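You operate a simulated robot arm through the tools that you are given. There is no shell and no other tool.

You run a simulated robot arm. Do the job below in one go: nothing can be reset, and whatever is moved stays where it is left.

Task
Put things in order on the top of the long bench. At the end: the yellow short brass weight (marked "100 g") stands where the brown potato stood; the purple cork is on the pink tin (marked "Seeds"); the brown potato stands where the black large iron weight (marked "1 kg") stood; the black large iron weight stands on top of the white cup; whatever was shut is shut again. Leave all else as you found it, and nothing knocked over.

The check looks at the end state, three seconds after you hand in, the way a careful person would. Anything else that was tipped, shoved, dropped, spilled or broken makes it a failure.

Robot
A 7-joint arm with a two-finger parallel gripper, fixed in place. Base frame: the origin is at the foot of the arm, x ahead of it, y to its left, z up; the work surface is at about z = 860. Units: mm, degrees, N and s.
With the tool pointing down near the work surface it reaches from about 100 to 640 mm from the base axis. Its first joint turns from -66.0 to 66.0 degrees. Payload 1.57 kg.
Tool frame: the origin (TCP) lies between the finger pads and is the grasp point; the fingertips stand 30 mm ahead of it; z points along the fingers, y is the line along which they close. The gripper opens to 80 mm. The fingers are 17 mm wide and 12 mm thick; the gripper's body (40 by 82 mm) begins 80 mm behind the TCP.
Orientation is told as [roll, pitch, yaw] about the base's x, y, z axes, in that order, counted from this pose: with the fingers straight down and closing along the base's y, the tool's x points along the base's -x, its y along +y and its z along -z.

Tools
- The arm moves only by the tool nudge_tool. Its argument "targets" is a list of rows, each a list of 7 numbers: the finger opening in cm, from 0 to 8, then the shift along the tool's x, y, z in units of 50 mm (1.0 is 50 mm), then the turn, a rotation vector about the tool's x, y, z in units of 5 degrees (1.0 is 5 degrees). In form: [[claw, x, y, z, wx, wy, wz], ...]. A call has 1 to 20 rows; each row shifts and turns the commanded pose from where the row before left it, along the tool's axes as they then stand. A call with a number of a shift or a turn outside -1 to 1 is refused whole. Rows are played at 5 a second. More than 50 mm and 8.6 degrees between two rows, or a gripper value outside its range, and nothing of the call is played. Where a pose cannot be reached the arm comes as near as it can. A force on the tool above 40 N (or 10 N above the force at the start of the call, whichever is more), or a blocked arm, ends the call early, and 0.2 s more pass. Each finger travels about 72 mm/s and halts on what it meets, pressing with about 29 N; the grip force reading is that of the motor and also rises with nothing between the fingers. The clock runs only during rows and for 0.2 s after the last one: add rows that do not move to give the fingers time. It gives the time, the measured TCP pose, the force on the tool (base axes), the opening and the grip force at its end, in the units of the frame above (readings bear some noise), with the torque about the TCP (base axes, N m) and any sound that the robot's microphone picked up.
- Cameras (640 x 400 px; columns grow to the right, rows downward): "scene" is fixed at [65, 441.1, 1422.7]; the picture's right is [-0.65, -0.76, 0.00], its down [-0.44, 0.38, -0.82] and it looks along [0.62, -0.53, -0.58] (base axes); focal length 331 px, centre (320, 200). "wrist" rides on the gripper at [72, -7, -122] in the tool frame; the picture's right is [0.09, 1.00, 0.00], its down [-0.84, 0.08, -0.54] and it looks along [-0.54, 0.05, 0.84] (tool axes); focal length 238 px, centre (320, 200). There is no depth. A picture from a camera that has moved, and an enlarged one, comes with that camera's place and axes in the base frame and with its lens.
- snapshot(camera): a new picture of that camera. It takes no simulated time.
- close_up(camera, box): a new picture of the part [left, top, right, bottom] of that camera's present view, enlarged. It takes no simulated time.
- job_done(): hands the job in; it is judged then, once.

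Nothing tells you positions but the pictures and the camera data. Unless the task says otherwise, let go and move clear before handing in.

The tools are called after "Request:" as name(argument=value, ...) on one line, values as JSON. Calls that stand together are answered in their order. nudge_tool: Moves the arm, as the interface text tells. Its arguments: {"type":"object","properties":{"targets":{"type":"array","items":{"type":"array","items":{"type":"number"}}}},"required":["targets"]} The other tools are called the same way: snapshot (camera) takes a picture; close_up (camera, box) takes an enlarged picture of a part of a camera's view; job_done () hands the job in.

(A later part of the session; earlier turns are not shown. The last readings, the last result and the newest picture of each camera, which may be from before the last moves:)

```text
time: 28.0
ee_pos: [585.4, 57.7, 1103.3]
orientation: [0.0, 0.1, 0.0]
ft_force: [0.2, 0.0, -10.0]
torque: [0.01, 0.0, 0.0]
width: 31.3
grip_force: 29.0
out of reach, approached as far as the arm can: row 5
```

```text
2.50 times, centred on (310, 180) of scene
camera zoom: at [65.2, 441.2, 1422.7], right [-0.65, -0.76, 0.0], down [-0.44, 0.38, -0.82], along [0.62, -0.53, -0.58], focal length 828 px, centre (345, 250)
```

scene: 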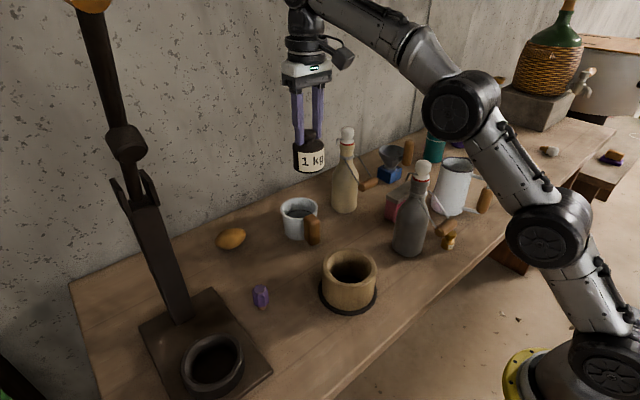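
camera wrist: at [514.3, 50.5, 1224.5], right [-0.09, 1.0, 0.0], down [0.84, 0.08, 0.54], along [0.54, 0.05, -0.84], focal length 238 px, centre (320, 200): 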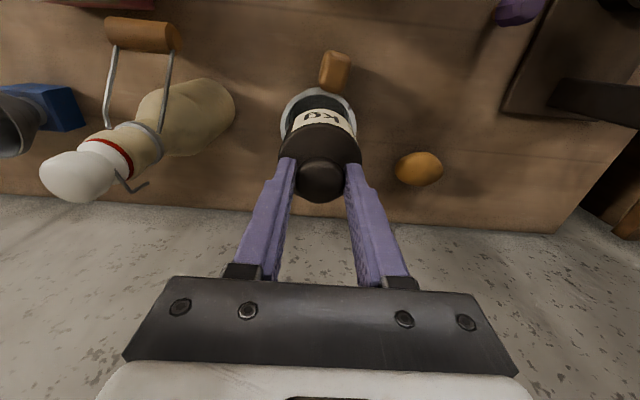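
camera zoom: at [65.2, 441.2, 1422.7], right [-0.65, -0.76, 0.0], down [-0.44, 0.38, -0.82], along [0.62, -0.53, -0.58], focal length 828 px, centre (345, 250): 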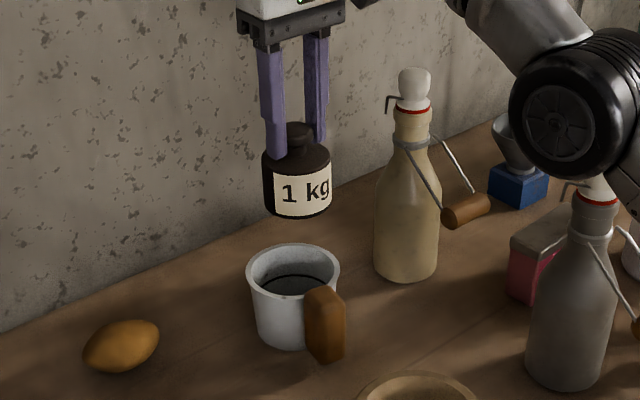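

At this height the arm stops at x≈585. I'll lower to keep about 25 mm above the rim, then move the last 12 mm forward.

Request:
nudge_tool(targets=[[2, 0, -0.03, 0.5, 0, 0, 0], [2, 0, 0, 0.5, 0, 0, 0], [2, -0.12, 0, 0, 0, 0, 0], [2, -0.12, 0, 0, 0, 0, 0], [2, 0, 0, 0, 0, 0, 0], [2, 0, 0, 0, 0, 0, 0]])

Request:
close_up(camera="wrist", box=[230, 50, 430, 230])

Request:
close_up(camera="scene", box=[260, 140, 340, 260])

```text
time: 29.4
ee_pos: [598.3, 54.2, 1052.8]
orientation: [0.0, 0.1, 0.0]
ft_force: [0.3, -0.8, -10.0]
torque: [-0.03, -0.02, 0.0]
width: 31.4
grip_force: 28.8
```

```text
2.22 times, centred on (330, 140) of wrist
camera zoom: at [526.9, 48.7, 1174.1], right [-0.09, 1.0, 0.0], down [0.84, 0.08, 0.54], along [0.54, 0.05, -0.84], focal length 530 px, centre (298, 333)
```

zoom: 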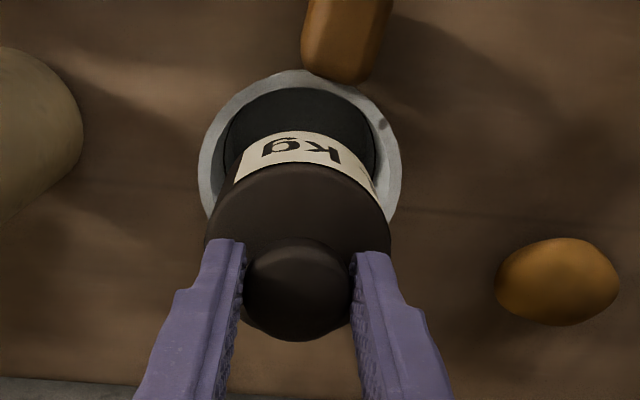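

```text
3.33 times, centred on (300, 200) of scene
camera zoom: at [65.2, 441.2, 1422.7], right [-0.65, -0.76, 0.0], down [-0.44, 0.38, -0.82], along [0.62, -0.53, -0.58], focal length 1105 px, centre (387, 200)
```

zoom: 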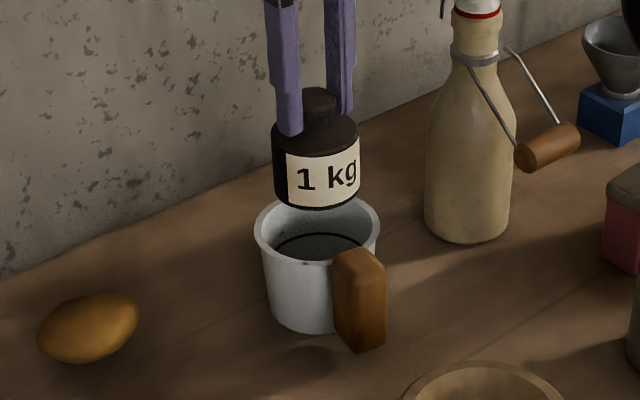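

Request:
close_up(camera="scene", box=[275, 160, 335, 210])

Request:
close_up(camera="scene", box=[275, 190, 335, 250])

Request:
close_up(camera="wrist", box=[270, 70, 370, 150])

```text
8.00 times, centred on (305, 185) of scene
camera zoom: at [65.2, 441.2, 1422.7], right [-0.65, -0.76, 0.0], down [-0.44, 0.38, -0.82], along [0.62, -0.53, -0.58], focal length 2651 px, centre (440, 320)
```

zoom: 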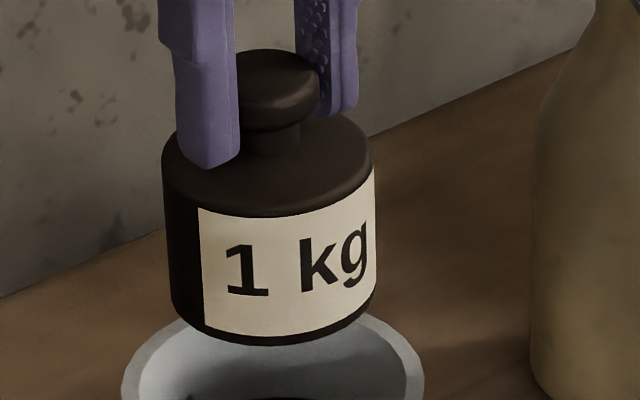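

```text
6.67 times, centred on (305, 220) of scene
camera zoom: at [65.2, 441.2, 1422.7], right [-0.65, -0.76, 0.0], down [-0.44, 0.38, -0.82], along [0.62, -0.53, -0.58], focal length 2209 px, centre (420, 67)
```

zoom: 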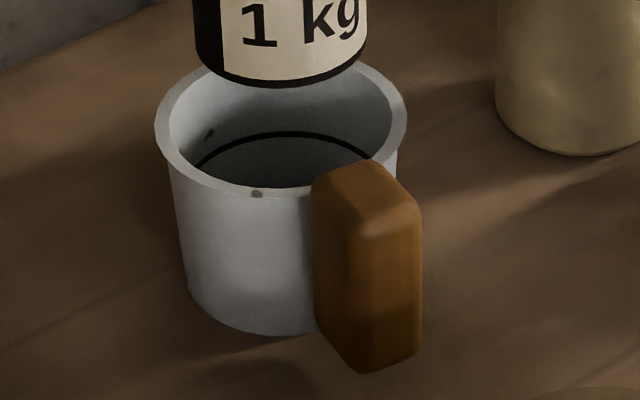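

```text
5.00 times, centred on (320, 110) of wrist
camera zoom: at [526.9, 48.7, 1174.1], right [-0.09, 1.0, 0.0], down [0.84, 0.08, 0.54], along [0.54, 0.05, -0.84], focal length 1192 px, centre (320, 650)
```

zoom: 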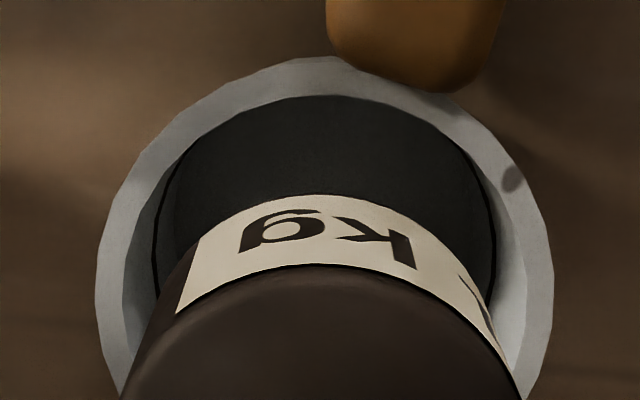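

The weight and mug are aligned to within about 1–2 mm in both views (weight underside ≈ z 967, rim ≈ 936). I'll descend slowly and watch the load to find where it lands.

Request:
nudge_tool(targets=[[2, 0, 0.03, 0.1, 0, 0, 0], [2, 0, 0, 0.1, 0, 0, 0], [2, 0, 0, 0.1, 0, 0, 0], [2, 0, 0, 0.1, 0, 0, 0], [2, 0, 0, 0.1, 0, 0, 0], [2, 0, 0, 0, 0, 0, 0]])

Request:
nudge_tool(targets=[[2, 0, 0, 0.08, 0, 0, 0], [2, 0, 0, 0.08, 0, 0, 0], [2, 0, 0, 0, 0, 0, 0]])

Request:
close_up(camera="scene", box=[260, 160, 340, 260])

Request:
close_up(camera="wrist", box=[240, 70, 400, 220])

```text
time: 30.8
ee_pos: [596.8, 56.6, 1027.1]
orientation: [-0.1, -0.1, -0.1]
ft_force: [0.5, 0.2, -9.9]
torque: [0.0, 0.0, 0.02]
width: 31.5
grip_force: 28.7
```

```text
time: 31.6
ee_pos: [597.8, 57.6, 1019.3]
orientation: [-0.1, 0.0, -0.1]
ft_force: [-0.3, -0.6, -9.3]
torque: [0.0, 0.02, 0.0]
width: 31.5
grip_force: 28.7
```

```text
4.00 times, centred on (300, 210) of scene
camera zoom: at [65.2, 441.2, 1422.7], right [-0.65, -0.76, 0.0], down [-0.44, 0.38, -0.82], along [0.62, -0.53, -0.58], focal length 1326 px, centre (400, 160)
```

zoom: 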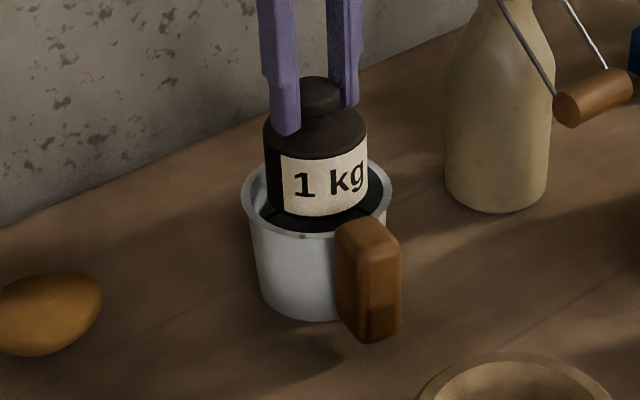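

```text
2.67 times, centred on (320, 145) of wrist
camera zoom: at [525.6, 50.7, 1140.4], right [-0.09, 1.0, 0.0], down [0.84, 0.08, 0.54], along [0.54, 0.05, -0.84], focal length 636 px, centre (320, 347)
```

zoom: 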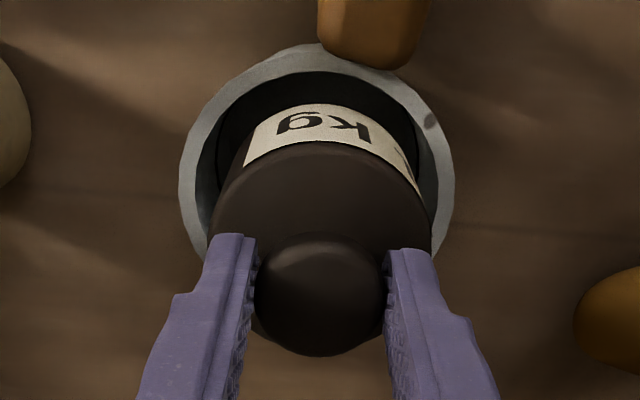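

No contact yet with the underside right about rim level, so the mug is truly open. I'll nudge 1.5 mm toward -y to centre it and continue down slowly.

Request:
nudge_tool(targets=[[2, 0, -0.03, 0, 0, 0, 0], [2, 0, 0, 0.06, 0, 0, 0], [2, 0, 0, 0.06, 0, 0, 0], [2, 0, 0, 0, 0, 0, 0]])

Request:
close_up(camera="scene", box=[260, 160, 340, 260])

Request:
close_up(camera="wrist", box=[240, 70, 400, 220])

```text
time: 32.6
ee_pos: [597.1, 52.4, 1014.5]
orientation: [0.1, 0.0, 0.0]
ft_force: [-1.3, 0.1, -3.6]
torque: [0.06, 0.23, 0.02]
width: 31.1
grip_force: 28.5
```

```text
4.00 times, centred on (300, 210) of scene
camera zoom: at [65.0, 441.2, 1422.7], right [-0.65, -0.76, 0.0], down [-0.44, 0.38, -0.82], along [0.62, -0.53, -0.58], focal length 1326 px, centre (400, 160)
```

zoom: 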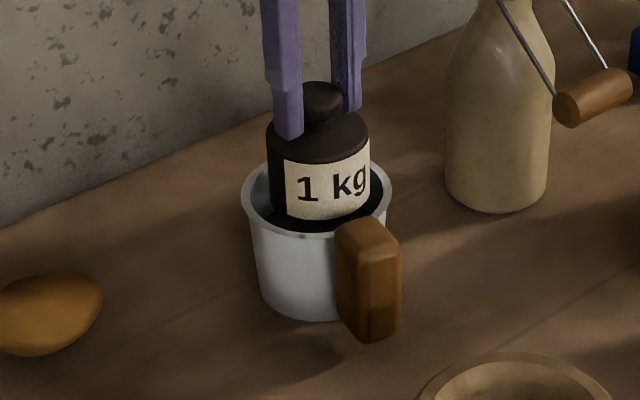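

```text
2.67 times, centred on (320, 145) of wrist
camera zoom: at [525.6, 48.3, 1135.9], right [-0.09, 1.0, 0.0], down [0.84, 0.08, 0.54], along [0.54, 0.05, -0.84], focal length 636 px, centre (320, 347)
```

zoom: 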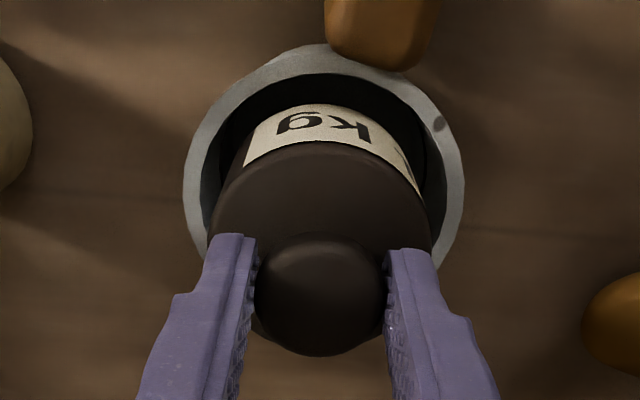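

The load dropped from 9.8 to 3.6 N: the weight is touching something with its underside just below rim level. I'll press on down by tiny steps to see whether it's a firm seat or just an edge touch.

Request:
nudge_tool(targets=[[2, 0, 0.04, 0, 0, 0, 0], [2, 0, 0, 0, 0, 0, 0], [2, 0, 0, 0, 0, 0, 0]])

Request:
nudge_tool(targets=[[2, 0, 0, 0.03, 0, 0, 0], [2, 0, 0, 0, 0, 0, 0], [2, 0, 0, 0, 0, 0, 0]])

Request:
close_up(camera="scene", box=[275, 170, 335, 220])

Request:
close_up(camera="wrist", box=[270, 70, 370, 150])

```text
time: 33.4
ee_pos: [597.8, 56.6, 1014.7]
orientation: [0.0, -0.3, 0.0]
ft_force: [-0.4, -4.1, 2.2]
torque: [-0.3, 0.1, 0.01]
width: 31.5
grip_force: 29.3
```

```text
time: 34.2
ee_pos: [597.1, 56.6, 1014.1]
orientation: [0.1, -0.3, 0.1]
ft_force: [-0.5, -6.7, 12.9]
torque: [-0.29, 0.18, -0.02]
width: 31.5
grip_force: 29.6
```

```text
8.00 times, centred on (305, 195) of scene
camera zoom: at [64.7, 440.9, 1422.8], right [-0.65, -0.76, 0.0], down [-0.44, 0.38, -0.82], along [0.62, -0.53, -0.58], focal length 2651 px, centre (440, 240)
```

zoom: 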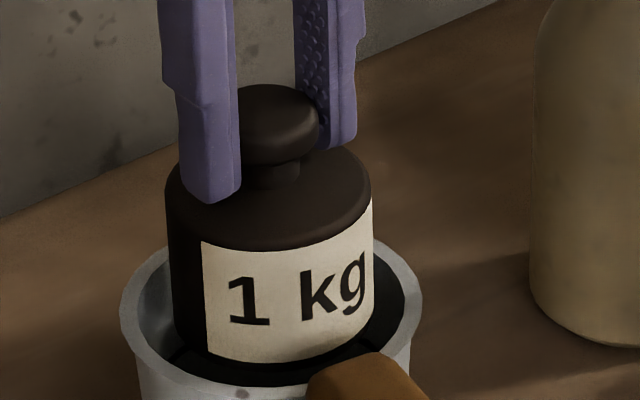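

```text
5.00 times, centred on (320, 110) of wrist
camera zoom: at [525.5, 50.5, 1135.6], right [-0.09, 1.0, 0.0], down [0.83, 0.08, 0.55], along [0.54, 0.05, -0.84], focal length 1192 px, centre (320, 650)
```

zoom: 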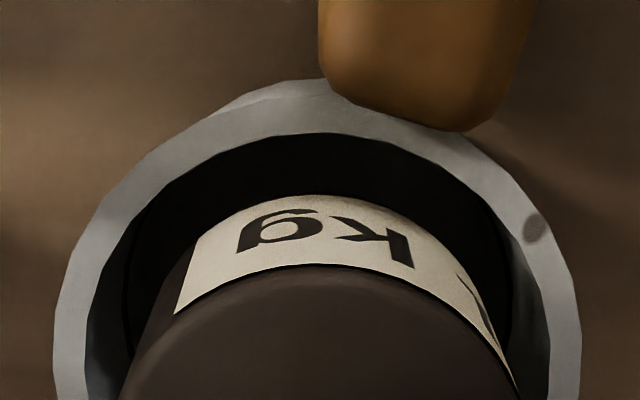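

It's a firm seat: the underside stops at about z 928, just inside the rim, with some sideways load from my last nudge. I'll lift off slightly, recentre, and set it down again to see if the seat repeats.

Request:
nudge_tool(targets=[[2, 0, 0, -0.1, 0, 0, 0], [2, 0, 0, -0.06, 0, 0, 0], [2, 0, 0, 0, 0, 0, 0], [2, 0, 0, 0, 0, 0, 0]])

Request:
close_up(camera="wrist", box=[240, 70, 400, 220])

Request:
close_up(camera="scene", box=[260, 170, 340, 260])

```text
time: 35.2
ee_pos: [595.8, 56.9, 1019.2]
orientation: [0.1, 0.1, 0.0]
ft_force: [0.3, 0.3, -9.4]
torque: [-0.02, 0.03, 0.0]
width: 31.4
grip_force: 29.1
```

```text
2.67 times, centred on (320, 145) of wrist
camera zoom: at [525.5, 51.0, 1141.0], right [-0.09, 1.0, 0.0], down [0.84, 0.08, 0.54], along [0.54, 0.05, -0.84], focal length 636 px, centre (320, 347)
```

zoom: 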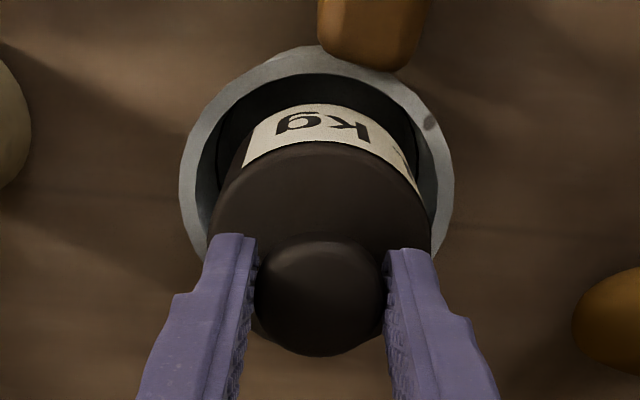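

```text
4.44 times, centred on (300, 215) of scene
camera zoom: at [65.2, 441.2, 1422.7], right [-0.65, -0.76, 0.0], down [-0.44, 0.38, -0.82], along [0.62, -0.53, -0.58], focal length 1473 px, centre (409, 133)
```

zoom: 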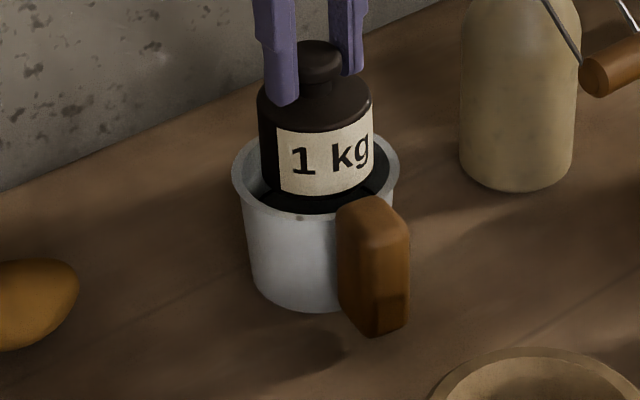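

Request:
nudge_tool(targets=[[2, -0.02, -0.03, 0, 0, 0, 0], [2, 0, 0, 0.05, 0, 0, 0], [2, 0, 0, 0.03, 0, 0, 0], [2, 0, 0, 0, 0, 0, 0], [2, 0, 0, 0, 0, 0, 0]])

Request:
nudge_tool(targets=[[2, 0, 0, 0.02, 0, 0, 0], [2, 0, 0, 0, 0, 0, 0], [2, 0, 0, 0, 0, 0, 0]])

Request:
nudge_tool(targets=[[2, 0, 0, 0.02, 0, 0, 0], [2, 0, 0, 0, 0, 0, 0], [2, 0, 0, 0, 0, 0, 0]])

```text
time: 36.4
ee_pos: [599.0, 55.4, 1016.2]
orientation: [0.1, 0.0, 0.0]
ft_force: [-0.8, -0.4, -10.3]
torque: [0.04, 0.0, 0.01]
width: 31.4
grip_force: 28.4
```

```text
time: 37.2
ee_pos: [598.2, 55.3, 1016.5]
orientation: [-0.1, 0.0, 0.1]
ft_force: [0.0, -0.2, -9.8]
torque: [0.01, 0.0, 0.01]
width: 31.5
grip_force: 28.8
```

```text
time: 38.0
ee_pos: [598.1, 55.0, 1014.3]
orientation: [0.0, 0.0, -0.1]
ft_force: [-0.8, 0.2, -7.4]
torque: [0.08, 0.01, 0.05]
width: 31.3
grip_force: 29.4
```

Request:
nudge_tool(targets=[[2, 0, 0, 0.016, 0, 0, 0], [2, 0, 0, 0, 0, 0, 0], [2, 0, 0, 0, 0, 0, 0]])

Request:
close_up(camera="scene", box=[260, 170, 340, 260])

Request:
close_up(camera="wrist", box=[240, 70, 400, 220])

```text
time: 38.8
ee_pos: [596.8, 54.7, 1014.5]
orientation: [0.0, -0.1, 0.0]
ft_force: [-0.6, -0.1, -1.5]
torque: [0.14, 0.08, 0.01]
width: 31.4
grip_force: 29.3
```

```text
4.44 times, centred on (300, 215) of scene
camera zoom: at [65.0, 441.1, 1422.8], right [-0.65, -0.76, 0.0], down [-0.44, 0.38, -0.82], along [0.62, -0.53, -0.58], focal length 1473 px, centre (409, 133)
```

zoom: 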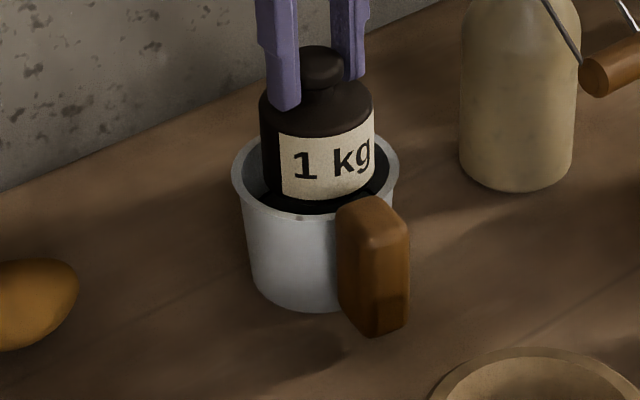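

```text
2.67 times, centred on (320, 145) of wrist
camera zoom: at [526.1, 48.8, 1135.9], right [-0.09, 1.0, 0.0], down [0.84, 0.08, 0.54], along [0.54, 0.05, -0.84], focal length 636 px, centre (320, 347)
```

zoom: 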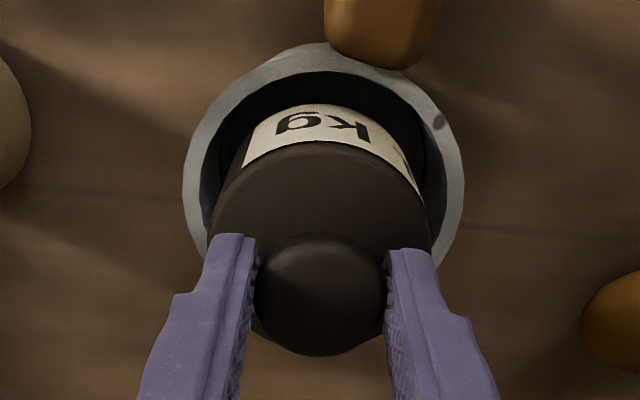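

The weight is now almost fully carried by the mug (1.5 N left). I'll ease down a hair more and open just slightly so the fingers still guard the knob, then check it stands by itself.

Request:
nudge_tool(targets=[[2, 0, 0, 0.008, 0, 0, 0], [2, 0, 0, 0, 0, 0, 0], [3.3, 0, 0, 0, 0, 0, 0], [3.4, 0, 0, 0, 0, 0, 0], [3.4, 0, 0, 0, 0, 0, 0], [3.4, 0, 0, 0, 0, 0, 0]])

Request:
close_up(camera="scene", box=[260, 170, 340, 260])

Request:
close_up(camera="wrist", box=[240, 70, 400, 220])

```text
time: 40.2
ee_pos: [597.5, 54.5, 1013.8]
orientation: [-0.1, 0.0, 0.1]
ft_force: [-0.1, 0.0, -0.1]
torque: [0.04, 0.01, 0.01]
width: 34.0
grip_force: 0.1
```

```text
4.44 times, centred on (300, 215) of scene
camera zoom: at [65.0, 441.1, 1422.7], right [-0.65, -0.76, 0.0], down [-0.44, 0.38, -0.82], along [0.62, -0.53, -0.58], focal length 1473 px, centre (409, 133)
```

zoom: 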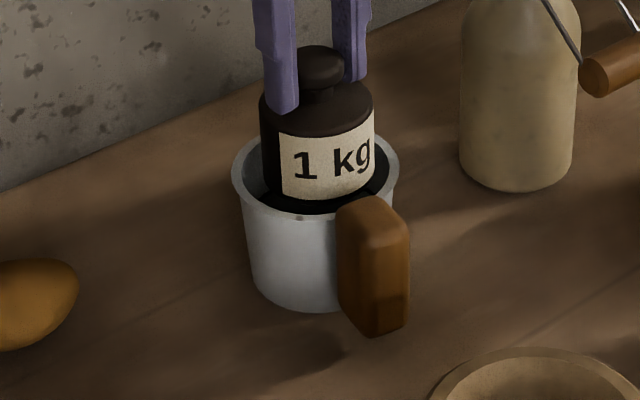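

```text
2.67 times, centred on (320, 145) of wrist
camera zoom: at [526.4, 49.0, 1134.6], right [-0.09, 1.0, 0.0], down [0.84, 0.08, 0.54], along [0.54, 0.05, -0.84], focal length 636 px, centre (320, 347)
```

zoom: 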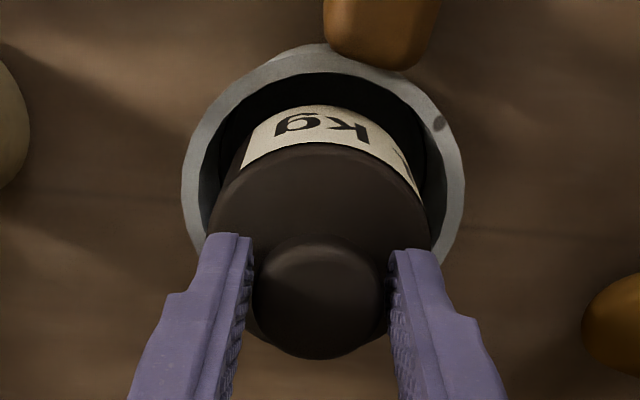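

The weight stands by itself with no load on the tool. I'll open a bit more, wait, and if it stays put lift away straight up.

Request:
nudge_tool(targets=[[4.2, 0, 0, 0, 0, 0, 0], [5, 0, 0, 0, 0, 0, 0], [5, 0, 0, 0, 0, 0, 0], [5, 0, 0, 0, 0, 0, 0]])

Request:
close_up(camera="wrist", box=[240, 70, 400, 220])

Request:
nudge_tool(targets=[[5, 0, 0, -0.2, 0, 0, 0], [5, 0, 0, -0.5, 0, 0, 0], [5, 0, 0, -0.5, 0, 0, 0], [5, 0, 0, 0, 0, 0, 0]])

Request:
close_up(camera="scene", box=[260, 160, 340, 260])

Request:
snapshot(camera="wrist")

```text
time: 41.2
ee_pos: [598.1, 55.6, 1013.1]
orientation: [-0.1, 0.0, 0.0]
ft_force: [0.5, 1.2, -0.6]
torque: [0.0, 0.01, 0.01]
width: 49.9
grip_force: 0.0
```

```text
2.67 times, centred on (320, 145) of wrist
camera zoom: at [526.4, 49.0, 1134.5], right [-0.09, 1.0, 0.0], down [0.84, 0.08, 0.54], along [0.54, 0.05, -0.84], focal length 636 px, centre (320, 347)
```

zoom: 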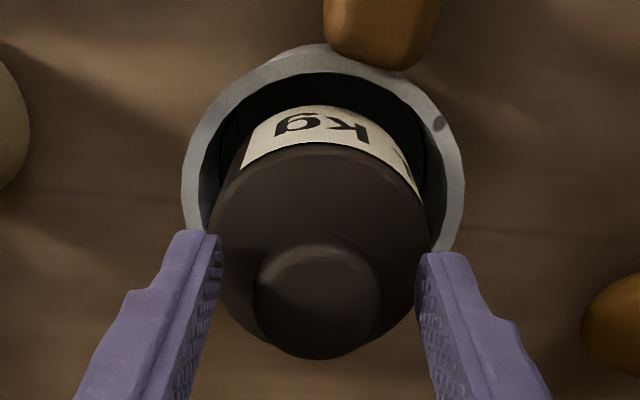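

```text
time: 42.2
ee_pos: [598.5, 54.8, 1072.8]
orientation: [0.0, 0.0, 0.1]
ft_force: [-0.2, -0.6, -0.6]
torque: [0.0, 0.0, 0.0]
width: 50.2
grip_force: 0.0
```

```text
4.00 times, centred on (300, 210) of scene
camera zoom: at [65.0, 441.1, 1422.7], right [-0.65, -0.76, 0.0], down [-0.44, 0.38, -0.82], along [0.62, -0.53, -0.58], focal length 1326 px, centre (400, 160)
```

zoom: 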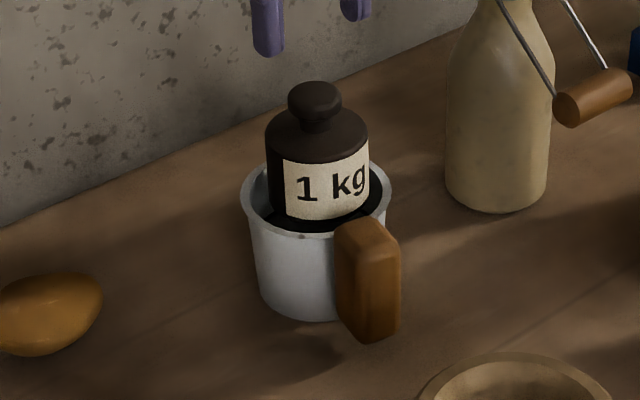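

```text
taken
camera wrist: at [526.7, 48.7, 1195.0], right [-0.09, 1.0, 0.0], down [0.84, 0.08, 0.54], along [0.54, 0.05, -0.84], focal length 238 px, centre (320, 200)
```

wrist: 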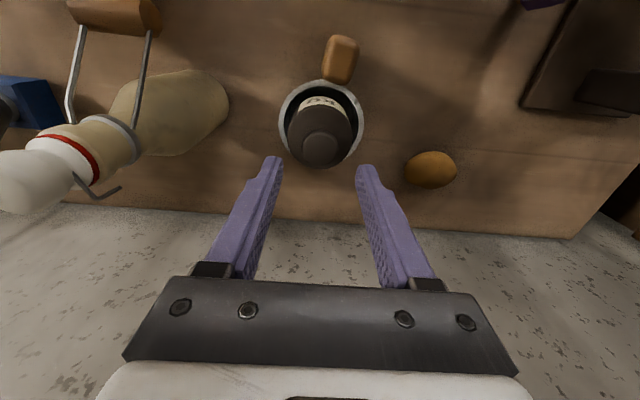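

The 1 kg weight now stands securely on the mug. Next is the potato at about (664, 223), beyond straight-down reach, so I'll move clear of the mug and turn the gripper so its fingers close across the potato's short axis.

Request:
nudge_tool(targets=[[5, 0.3, 0.7, -0.2, 0, 0, 0], [6, 0.3, 0.75, 0, 0, 0, 0], [7, 0.3, 0.75, 0, 0, 0, 0], [8, 0.27, 0.7, 0, 0, 0, 0], [8, 0, 0, 0, 0, 0, -0.96], [8, 0, 0, 0, 0, 0, -0.96], [8, 0, 0, 0, 0, 0, -0.96], [8, 0, 0, 0, 0, 0, -0.96], [8, 0, 0, 0, 0, 0, -0.96], [8, 0, 0, 0, 0, 0, -0.96], [8, 0, 0, 0, 0, 0, -0.96], [8, 0, 0, 0, 0, 0, -0.96], [8, 0, 0, 0, 0, 0, -0.96], [8, 0, 0, 0, 0, 0, -0.96], [8, 0, 0, 0, 0, 0, -0.96], [8, 0, 0, 0, 0, 0, -0.96], [8, 0, 0, 0, 0, 0, -0.96], [8, 0, 0, 0, 0, 0, -0.96], [8, 0, 0, 0, 0, 0, -0.96], [8, 0, 0, 0, 0, 0, -0.96]])

Request:
snapshot(camera="wrist")

Request:
snapshot(camera="scene")

```text
time: 46.4
ee_pos: [539.5, 200.9, 1084.0]
orientation: [0.0, 0.1, 76.9]
ft_force: [0.5, 0.0, -0.2]
torque: [0.0, -0.04, 0.01]
width: 80.3
grip_force: 0.0
```

```text
taken
camera wrist: at [529.7, 129.4, 1204.9], right [-0.99, 0.14, 0.0], down [0.11, 0.83, 0.54], along [0.07, 0.54, -0.84], focal length 238 px, centre (320, 200)
```

wrist: 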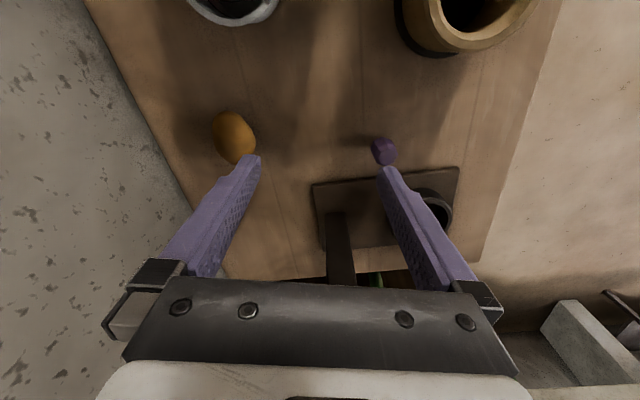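

```text
taken
```

scene: 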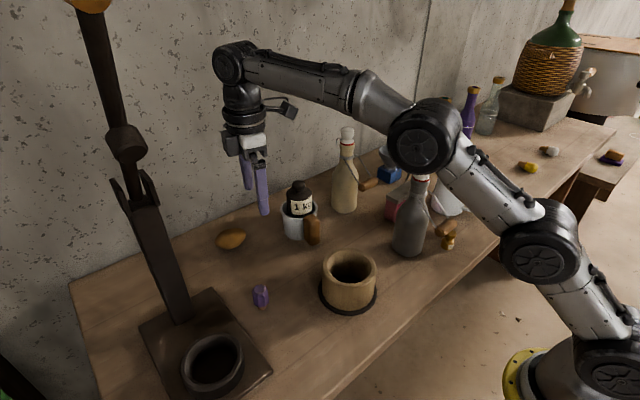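

Request:
close_up(camera="wrist", box=[190, 90, 290, 180])

Request:
close_up(camera="scene", box=[200, 210, 270, 270])

```text
4.44 times, centred on (240, 135) of wrist
camera zoom: at [529.7, 129.4, 1204.9], right [-0.99, 0.14, 0.0], down [0.11, 0.83, 0.54], along [0.07, 0.54, -0.84], focal length 1059 px, centre (676, 489)
```

zoom: 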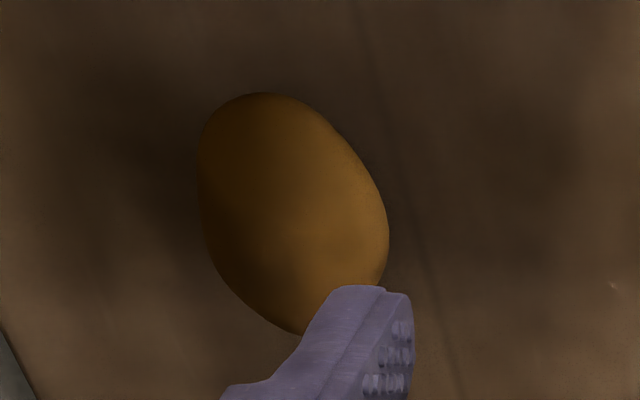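

```text
6.67 times, centred on (235, 240) of scene
camera zoom: at [65.0, 441.1, 1422.7], right [-0.65, -0.76, 0.0], down [-0.44, 0.38, -0.82], along [0.62, -0.53, -0.58], focal length 2209 px, centre (887, -67)
```

zoom: 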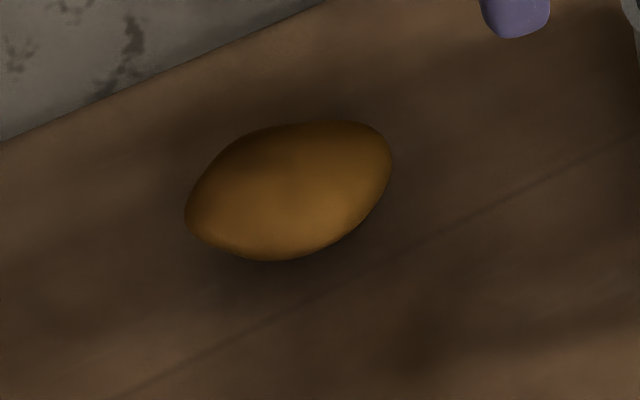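

The potato is about 50 × 72 × 45 mm, centred near (664, 221), long axis roughly along y. I'll turn 10° more, tilt the tool 14° outward, and move to a pre-grasp point about 90 mm back along the tool axis.

Request:
nudge_tool(targets=[[8, 0, 0, 0, 0, 0, -1], [8, 0, 0, 0, 0, 0, -1], [8, 0, 0, 0, 0.869, -0.34, 0], [8, 0, 0, 0, 0.869, -0.34, 0], [8, 0, 0, 0, 0.869, -0.34, 0], [8, 0, 0, 0, 0, 0, 0], [7.5, -0.04, -0.372, 0.578, 0, 0, 0], [7, -0.04, -0.372, 0.578, 0, 0, 0], [6.8, -0.04, -0.372, 0.578, 0, 0, 0], [6.8, -0.04, -0.372, 0.578, 0, 0, 0], [6.8, 0, 0, 0, 0, 0, 0], [6.8, 0, 0, 0, 0, 0, 0]])

Request:
snapshot(camera="wrist")

Request:
snapshot(camera="scene")

```text
time: 49.0
ee_pos: [640.6, 210.9, 989.9]
orientation: [-13.1, -5.1, 87.5]
ft_force: [-0.8, 0.3, -0.3]
torque: [0.03, 0.02, -0.01]
width: 68.3
grip_force: 0.0
```

```text
taken
camera wrist: at [616.2, 130.9, 1101.9], right [-0.97, -0.03, -0.23], down [-0.16, 0.8, 0.58], along [0.17, 0.6, -0.78], focal length 238 px, centre (320, 200)
```

wrist: 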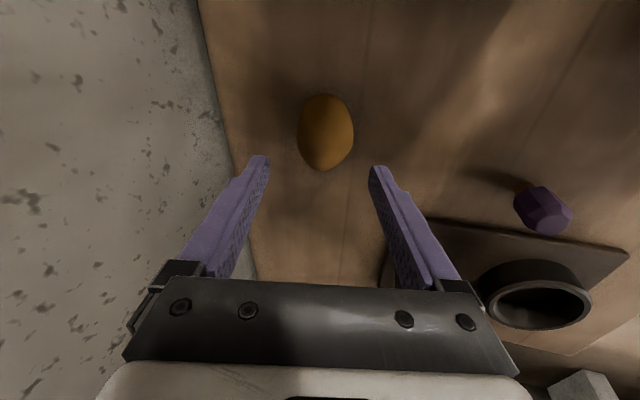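

```text
taken
```

scene: 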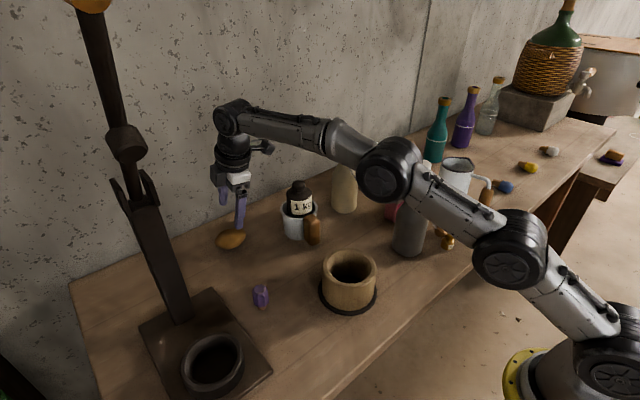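

Request:
close_up(camera="wrist", box=[260, 80, 400, 190])

Request:
close_up(camera="scene", box=[190, 160, 270, 260])

```text
3.64 times, centred on (330, 135) of wrist
camera zoom: at [616.2, 130.9, 1101.9], right [-0.97, -0.03, -0.23], down [-0.16, 0.8, 0.58], along [0.17, 0.6, -0.78], focal length 867 px, centre (284, 436)
```

zoom: 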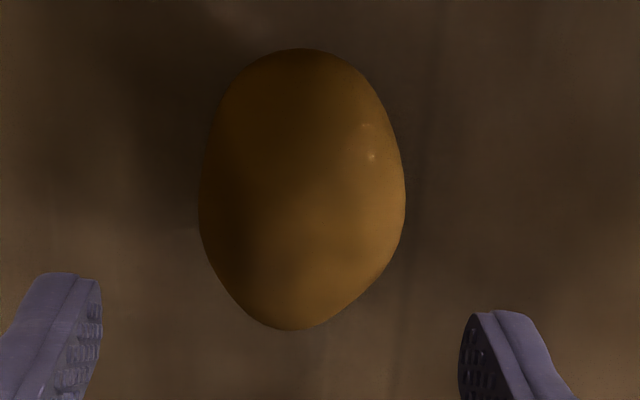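

```text
4.00 times, centred on (230, 210) of scene
camera zoom: at [65.0, 441.1, 1422.7], right [-0.65, -0.76, 0.0], down [-0.44, 0.38, -0.82], along [0.62, -0.53, -0.58], focal length 1326 px, centre (680, 160)
```

zoom: 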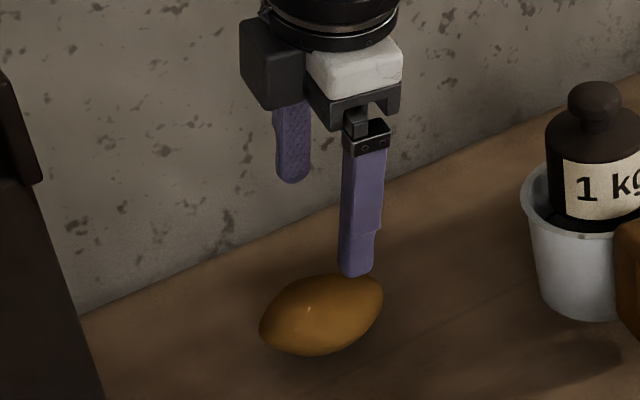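

The potato is well lined up with the fingers, needing only about 4 mm toward the inner side. I'll approach along the tool axis in stages.

Request:
nudge_tool(targets=[[6.6, 0, 0.08, 0.3, 0, 0, 0], [6.6, 0, 0, 0.5, 0, 0, 0], [6.6, 0, 0, 0.5, 0, 0, 0], [6.6, 0, 0, 0, 0, 0, 0]])

Request:
snapshot(camera="wrist")

Request:
close_up(camera="scene", box=[190, 160, 270, 260])

```text
time: 50.0
ee_pos: [650.8, 217.8, 926.2]
orientation: [-13.0, -5.1, 87.4]
ft_force: [0.0, -0.5, -0.9]
torque: [-0.03, 0.0, -0.01]
width: 66.0
grip_force: 0.1
```

```text
taken
camera wrist: at [626.2, 136.8, 1038.5], right [-0.97, -0.03, -0.23], down [-0.16, 0.8, 0.58], along [0.17, 0.6, -0.78], focal length 238 px, centre (320, 200)
```

wrist: 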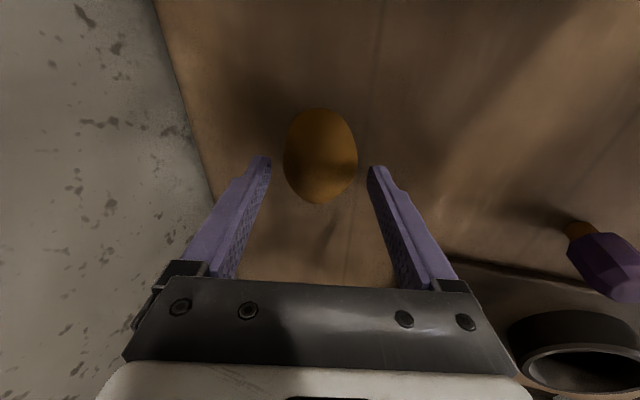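

```text
4.00 times, centred on (230, 210) of scene
camera zoom: at [65.0, 441.1, 1422.7], right [-0.65, -0.76, 0.0], down [-0.44, 0.38, -0.82], along [0.62, -0.53, -0.58], focal length 1326 px, centre (680, 160)
```

zoom: 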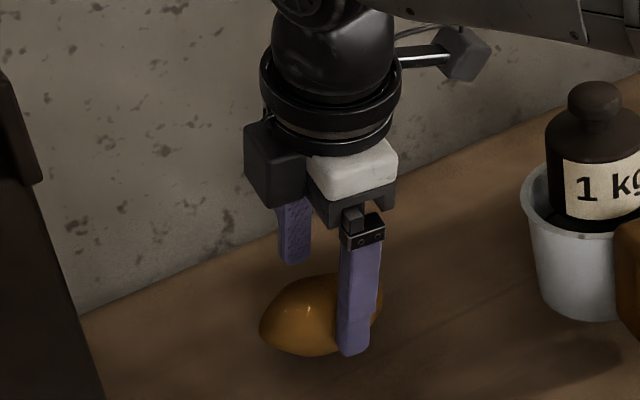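

The potato is centred between the fingers. I'll go the last 22 mm in small steps, watching the force, and then close.

Request:
nudge_tool(targets=[[6.6, 0.05, 0, 0.2, 0, 0, 0], [6.6, 0, 0, 0.14, 0, 0, 0], [6.6, 0, 0, 0.1, 0, 0, 0], [6.6, 0, 0, 0, 0, 0, 0]])

Request:
snapshot(camera="wrist")

Request:
close_up(camera="scene", box=[190, 170, 270, 270])

```text
time: 51.0
ee_pos: [655.0, 217.4, 902.2]
orientation: [-13.1, -5.2, 87.4]
ft_force: [0.5, -0.8, 0.1]
torque: [-0.01, -0.01, -0.01]
width: 66.2
grip_force: 0.0
```

```text
taken
camera wrist: at [630.4, 136.3, 1016.4], right [-0.97, -0.03, -0.23], down [-0.16, 0.8, 0.58], along [0.17, 0.6, -0.78], focal length 238 px, centre (320, 200)
```

wrist: 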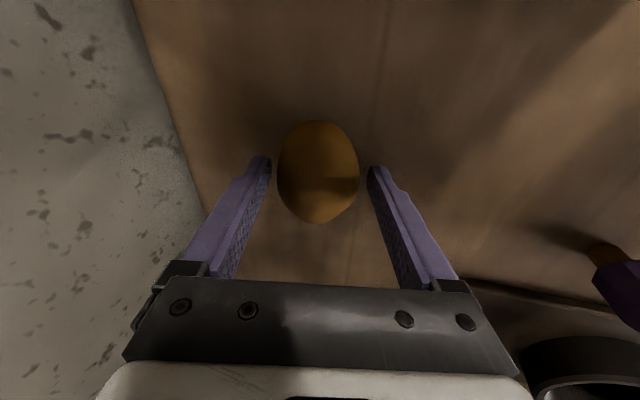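

```text
4.00 times, centred on (230, 220) of scene
camera zoom: at [65.0, 441.1, 1422.7], right [-0.65, -0.76, 0.0], down [-0.44, 0.38, -0.82], along [0.62, -0.53, -0.58], focal length 1326 px, centre (680, 120)
```

zoom: 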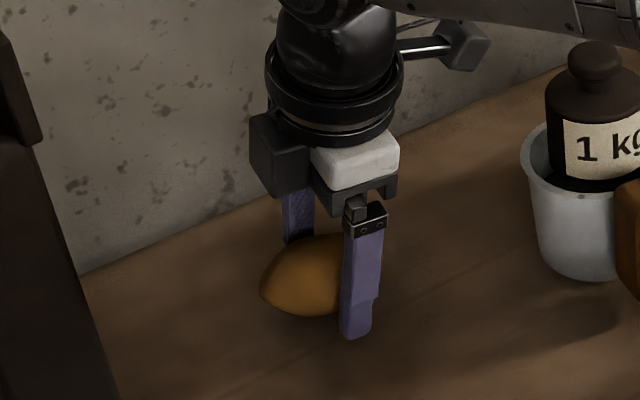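

Request:
nudge_tool(targets=[[5.8, 0, 0, 0, 0, 0, 0], [5, 0, 0, 0, 0, 0, 0], [4, 0, 0, 0, 0, 0, 0], [3, 0, 0, 0, 0, 0, 0], [3, 0, 0, 0, 0, 0, 0]])

Request:
snapshot(camera="wrist")

Request:
close_up(camera="scene", box=[190, 170, 270, 270])

```text
time: 52.2
ee_pos: [653.6, 217.7, 903.2]
orientation: [-13.1, -5.1, 87.4]
ft_force: [0.1, -0.2, 0.0]
torque: [0.0, -0.02, -0.04]
width: 49.8
grip_force: 28.6
```

```text
taken
camera wrist: at [630.3, 136.3, 1016.4], right [-0.97, -0.03, -0.23], down [-0.16, 0.8, 0.58], along [0.17, 0.6, -0.78], focal length 238 px, centre (320, 200)
```

wrist: 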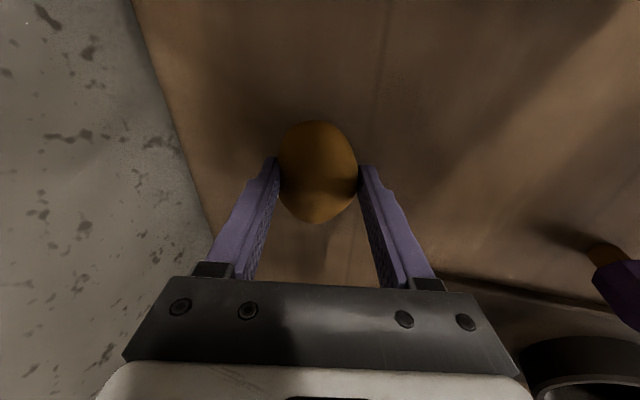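

```text
4.00 times, centred on (230, 220) of scene
camera zoom: at [65.0, 441.1, 1422.7], right [-0.65, -0.76, 0.0], down [-0.44, 0.38, -0.82], along [0.62, -0.53, -0.58], focal length 1326 px, centre (680, 120)
```

zoom: 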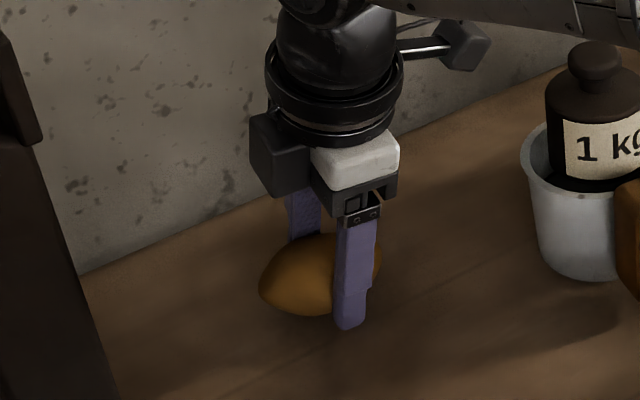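

The potato is gripped at 49.8 mm. I'll lift it back along the tool axis a little and check the hold.

Request:
nudge_tool(targets=[[3, 0, 0, -0.15, 0, 0, 0], [3, 0, 0, -0.3, 0, 0, 0], [3, 0, 0, -0.5, 0, 0, 0], [3, 0, 0, 0, 0, 0, 0], [3, 0, 0, 0, 0, 0, 0]])

Request:
snapshot(camera="wrist")

Request:
close_up(camera="scene", box=[190, 150, 270, 260])

```text
time: 53.4
ee_pos: [644.8, 212.8, 947.7]
orientation: [-13.0, -5.0, 87.4]
ft_force: [0.1, 0.8, -1.7]
torque: [-0.01, 0.02, -0.03]
width: 49.5
grip_force: 29.1
```

```text
taken
camera wrist: at [619.8, 132.1, 1061.5], right [-0.97, -0.03, -0.23], down [-0.16, 0.8, 0.58], along [0.17, 0.6, -0.78], focal length 238 px, centre (320, 200)
```

wrist: 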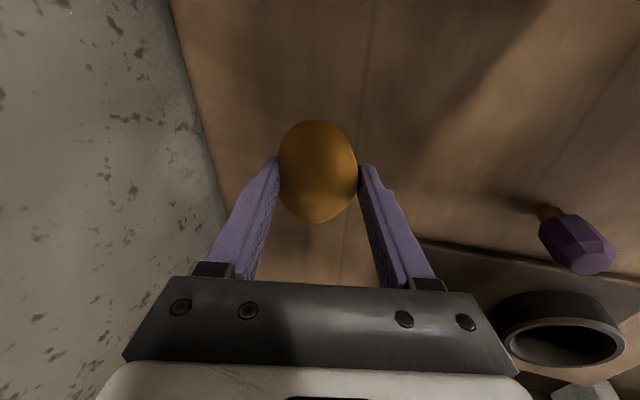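

```text
3.64 times, centred on (230, 205) of scene
camera zoom: at [65.0, 441.1, 1422.7], right [-0.65, -0.76, 0.0], down [-0.44, 0.38, -0.82], along [0.62, -0.53, -0.58], focal length 1205 px, centre (647, 182)
```

zoom: 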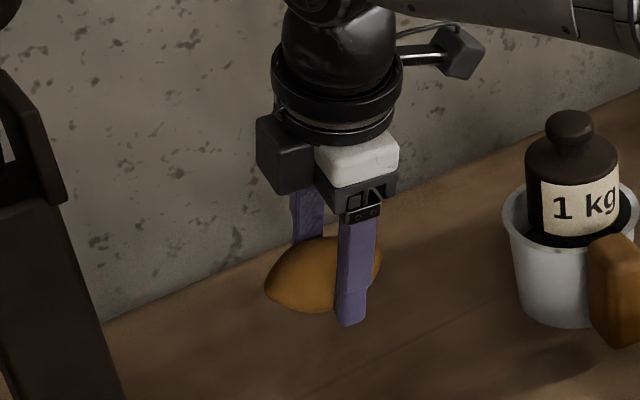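

The potato is held firmly (≈170 g). I'll retract it up and inward, well above everything, then turn the tool about the vertical so its tilt points toward the black weight's old spot.

Request:
nudge_tool(targets=[[3, 0.013, 0.1, -0.76, 0, 0, 0], [3, 0.013, 0.1, -0.76, 0, 0, 0], [3, 0.013, 0.1, -0.76, 0, 0, 0], [3, 0.013, 0.1, -0.76, 0, 0, 0], [3, 0.241, 0.44, -0.485, 0, 0, 0], [3, 0.241, 0.44, -0.485, 0, 0, 0], [3, 0.241, 0.44, -0.485, 0, 0, 0], [3, 0.241, 0.44, -0.485, 0, 0, 0], [3, 0, 0, 0, 0, 0, 0]])

Request:
nudge_tool(targets=[[3, 0, 0, 0, 0.081, 0.207, 0.893], [3, 0, 0, 0, 0.081, 0.207, 0.893], [3, 0, 0, 0, 0.081, 0.207, 0.893], [3, 0, 0, 0, 0.081, 0.207, 0.893], [3, 0, 0, 0, 0.081, 0.207, 0.893], [3, 0, 0, 0, 0.081, 0.207, 0.893], [3, 0, 0, 0, 0.081, 0.207, 0.893], [3, 0, 0, 0, 0.081, 0.207, 0.893], [3, 0, 0, 0, 0.081, 0.207, 0.893], [3, 0, 0, 0, 0.081, 0.207, 0.893], [3, 0, 0, 0, 0.081, 0.207, 0.893], [3, 0, 0, 0, 0.081, 0.207, 0.893], [3, 0, 0, 0, 0.081, 0.207, 0.893], [3, 0, 0, 0, 0.081, 0.207, 0.893], [3, 0, 0, 0, 0.081, 0.207, 0.893], [3, 0, 0, 0, 0, 0, 0]])

Request:
snapshot(camera="scene")

Request:
snapshot(camera="wrist")

```text
time: 55.4
ee_pos: [481.4, 150.2, 1162.3]
orientation: [-13.0, -5.0, 87.4]
ft_force: [0.0, 0.1, -1.5]
torque: [-0.03, -0.01, 0.02]
width: 49.8
grip_force: 29.0
```

```text
time: 58.8
ee_pos: [479.5, 150.4, 1161.6]
orientation: [-13.1, -5.2, 18.4]
ft_force: [0.5, -0.4, -1.7]
torque: [-0.05, 0.01, 0.0]
width: 50.0
grip_force: 28.6
```

```text
taken
```

scene: 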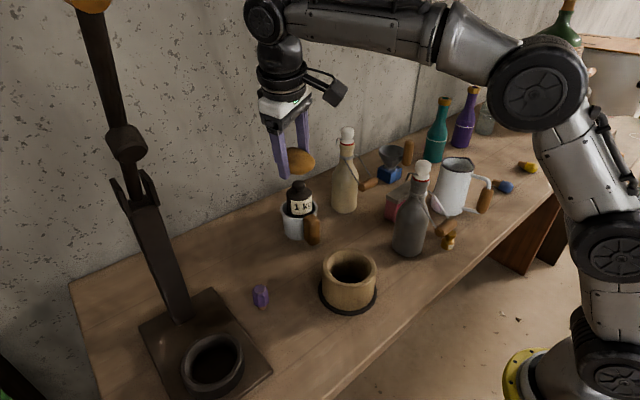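

```text
taken
camera wrist: at [394.9, 145.3, 1274.4], right [-0.37, 0.9, -0.23], down [0.68, 0.44, 0.58], along [0.63, 0.06, -0.78], focal length 238 px, centre (320, 200)
```

wrist: 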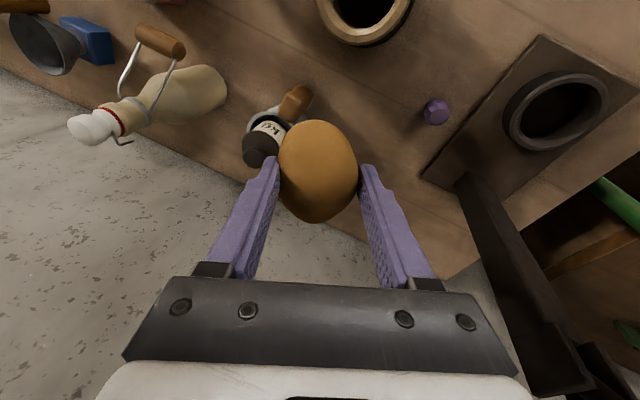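

The potato is tilted toward the right direction now. I'll carry it through the gap above the two bottles and over to the black weight's old spot, stopping about 200 mm above it.

Request:
nudge_tool(targets=[[3, 0.207, -0.704, 0.121, 0, 0, 0], [3, 0.207, -0.704, 0.121, 0, 0, 0], [3, 0.207, -0.704, 0.121, 0, 0, 0], [3, 0.207, -0.704, 0.121, 0, 0, 0], [3, 0.207, -0.704, 0.121, 0, 0, 0], [3, 0.207, -0.704, 0.121, 0, 0, 0], [3, 0.207, -0.704, 0.121, 0, 0, 0], [3, 0.525, -0.552, 0.241, 0, 0, 0], [3, 0.525, -0.552, 0.241, 0, 0, 0], [3, 0.525, -0.552, 0.241, 0, 0, 0], [3, 0.525, -0.552, 0.241, 0, 0, 0], [3, 0.525, -0.552, 0.241, 0, 0, 0], [3, 0.525, -0.552, 0.241, 0, 0, 0], [3, 0.525, -0.552, 0.241, 0, 0, 0], [3, 0.525, -0.552, 0.241, 0, 0, 0], [3, 0.525, -0.552, 0.241, 0, 0, 0], [3, 0, 0, 0, 0, 0, 0]])

Request:
snapshot(camera="wrist")

Request:
snapshot(camera="scene")

```text
time: 62.4
ee_pos: [353.1, -435.5, 1099.9]
orientation: [-13.2, -5.0, 18.5]
ft_force: [0.3, 0.4, -0.8]
torque: [0.0, -0.02, 0.0]
width: 49.6
grip_force: 29.2
```

```text
taken
camera wrist: at [268.8, -441.4, 1212.8], right [-0.38, 0.9, -0.23], down [0.68, 0.44, 0.58], along [0.63, 0.06, -0.78], focal length 238 px, centre (320, 200)
```

wrist: 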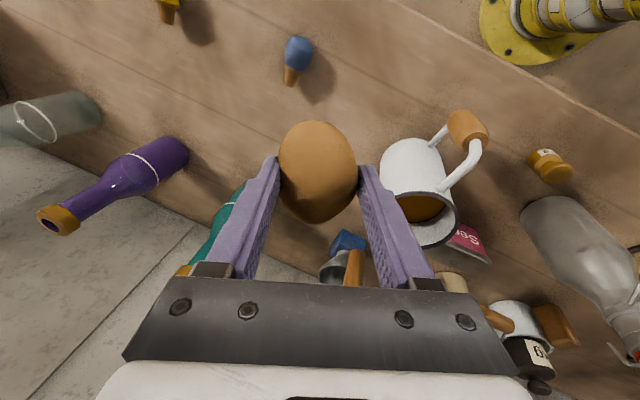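

```text
taken
```

scene: 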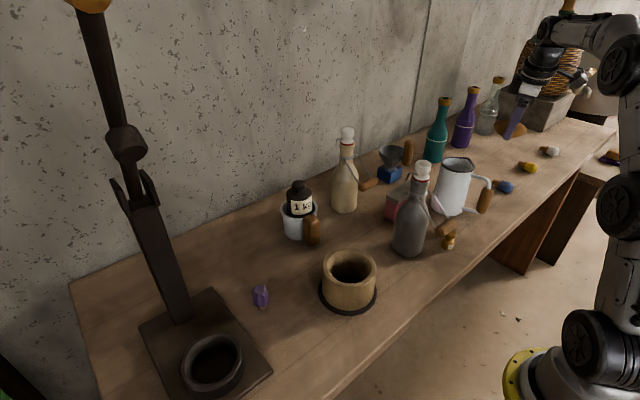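

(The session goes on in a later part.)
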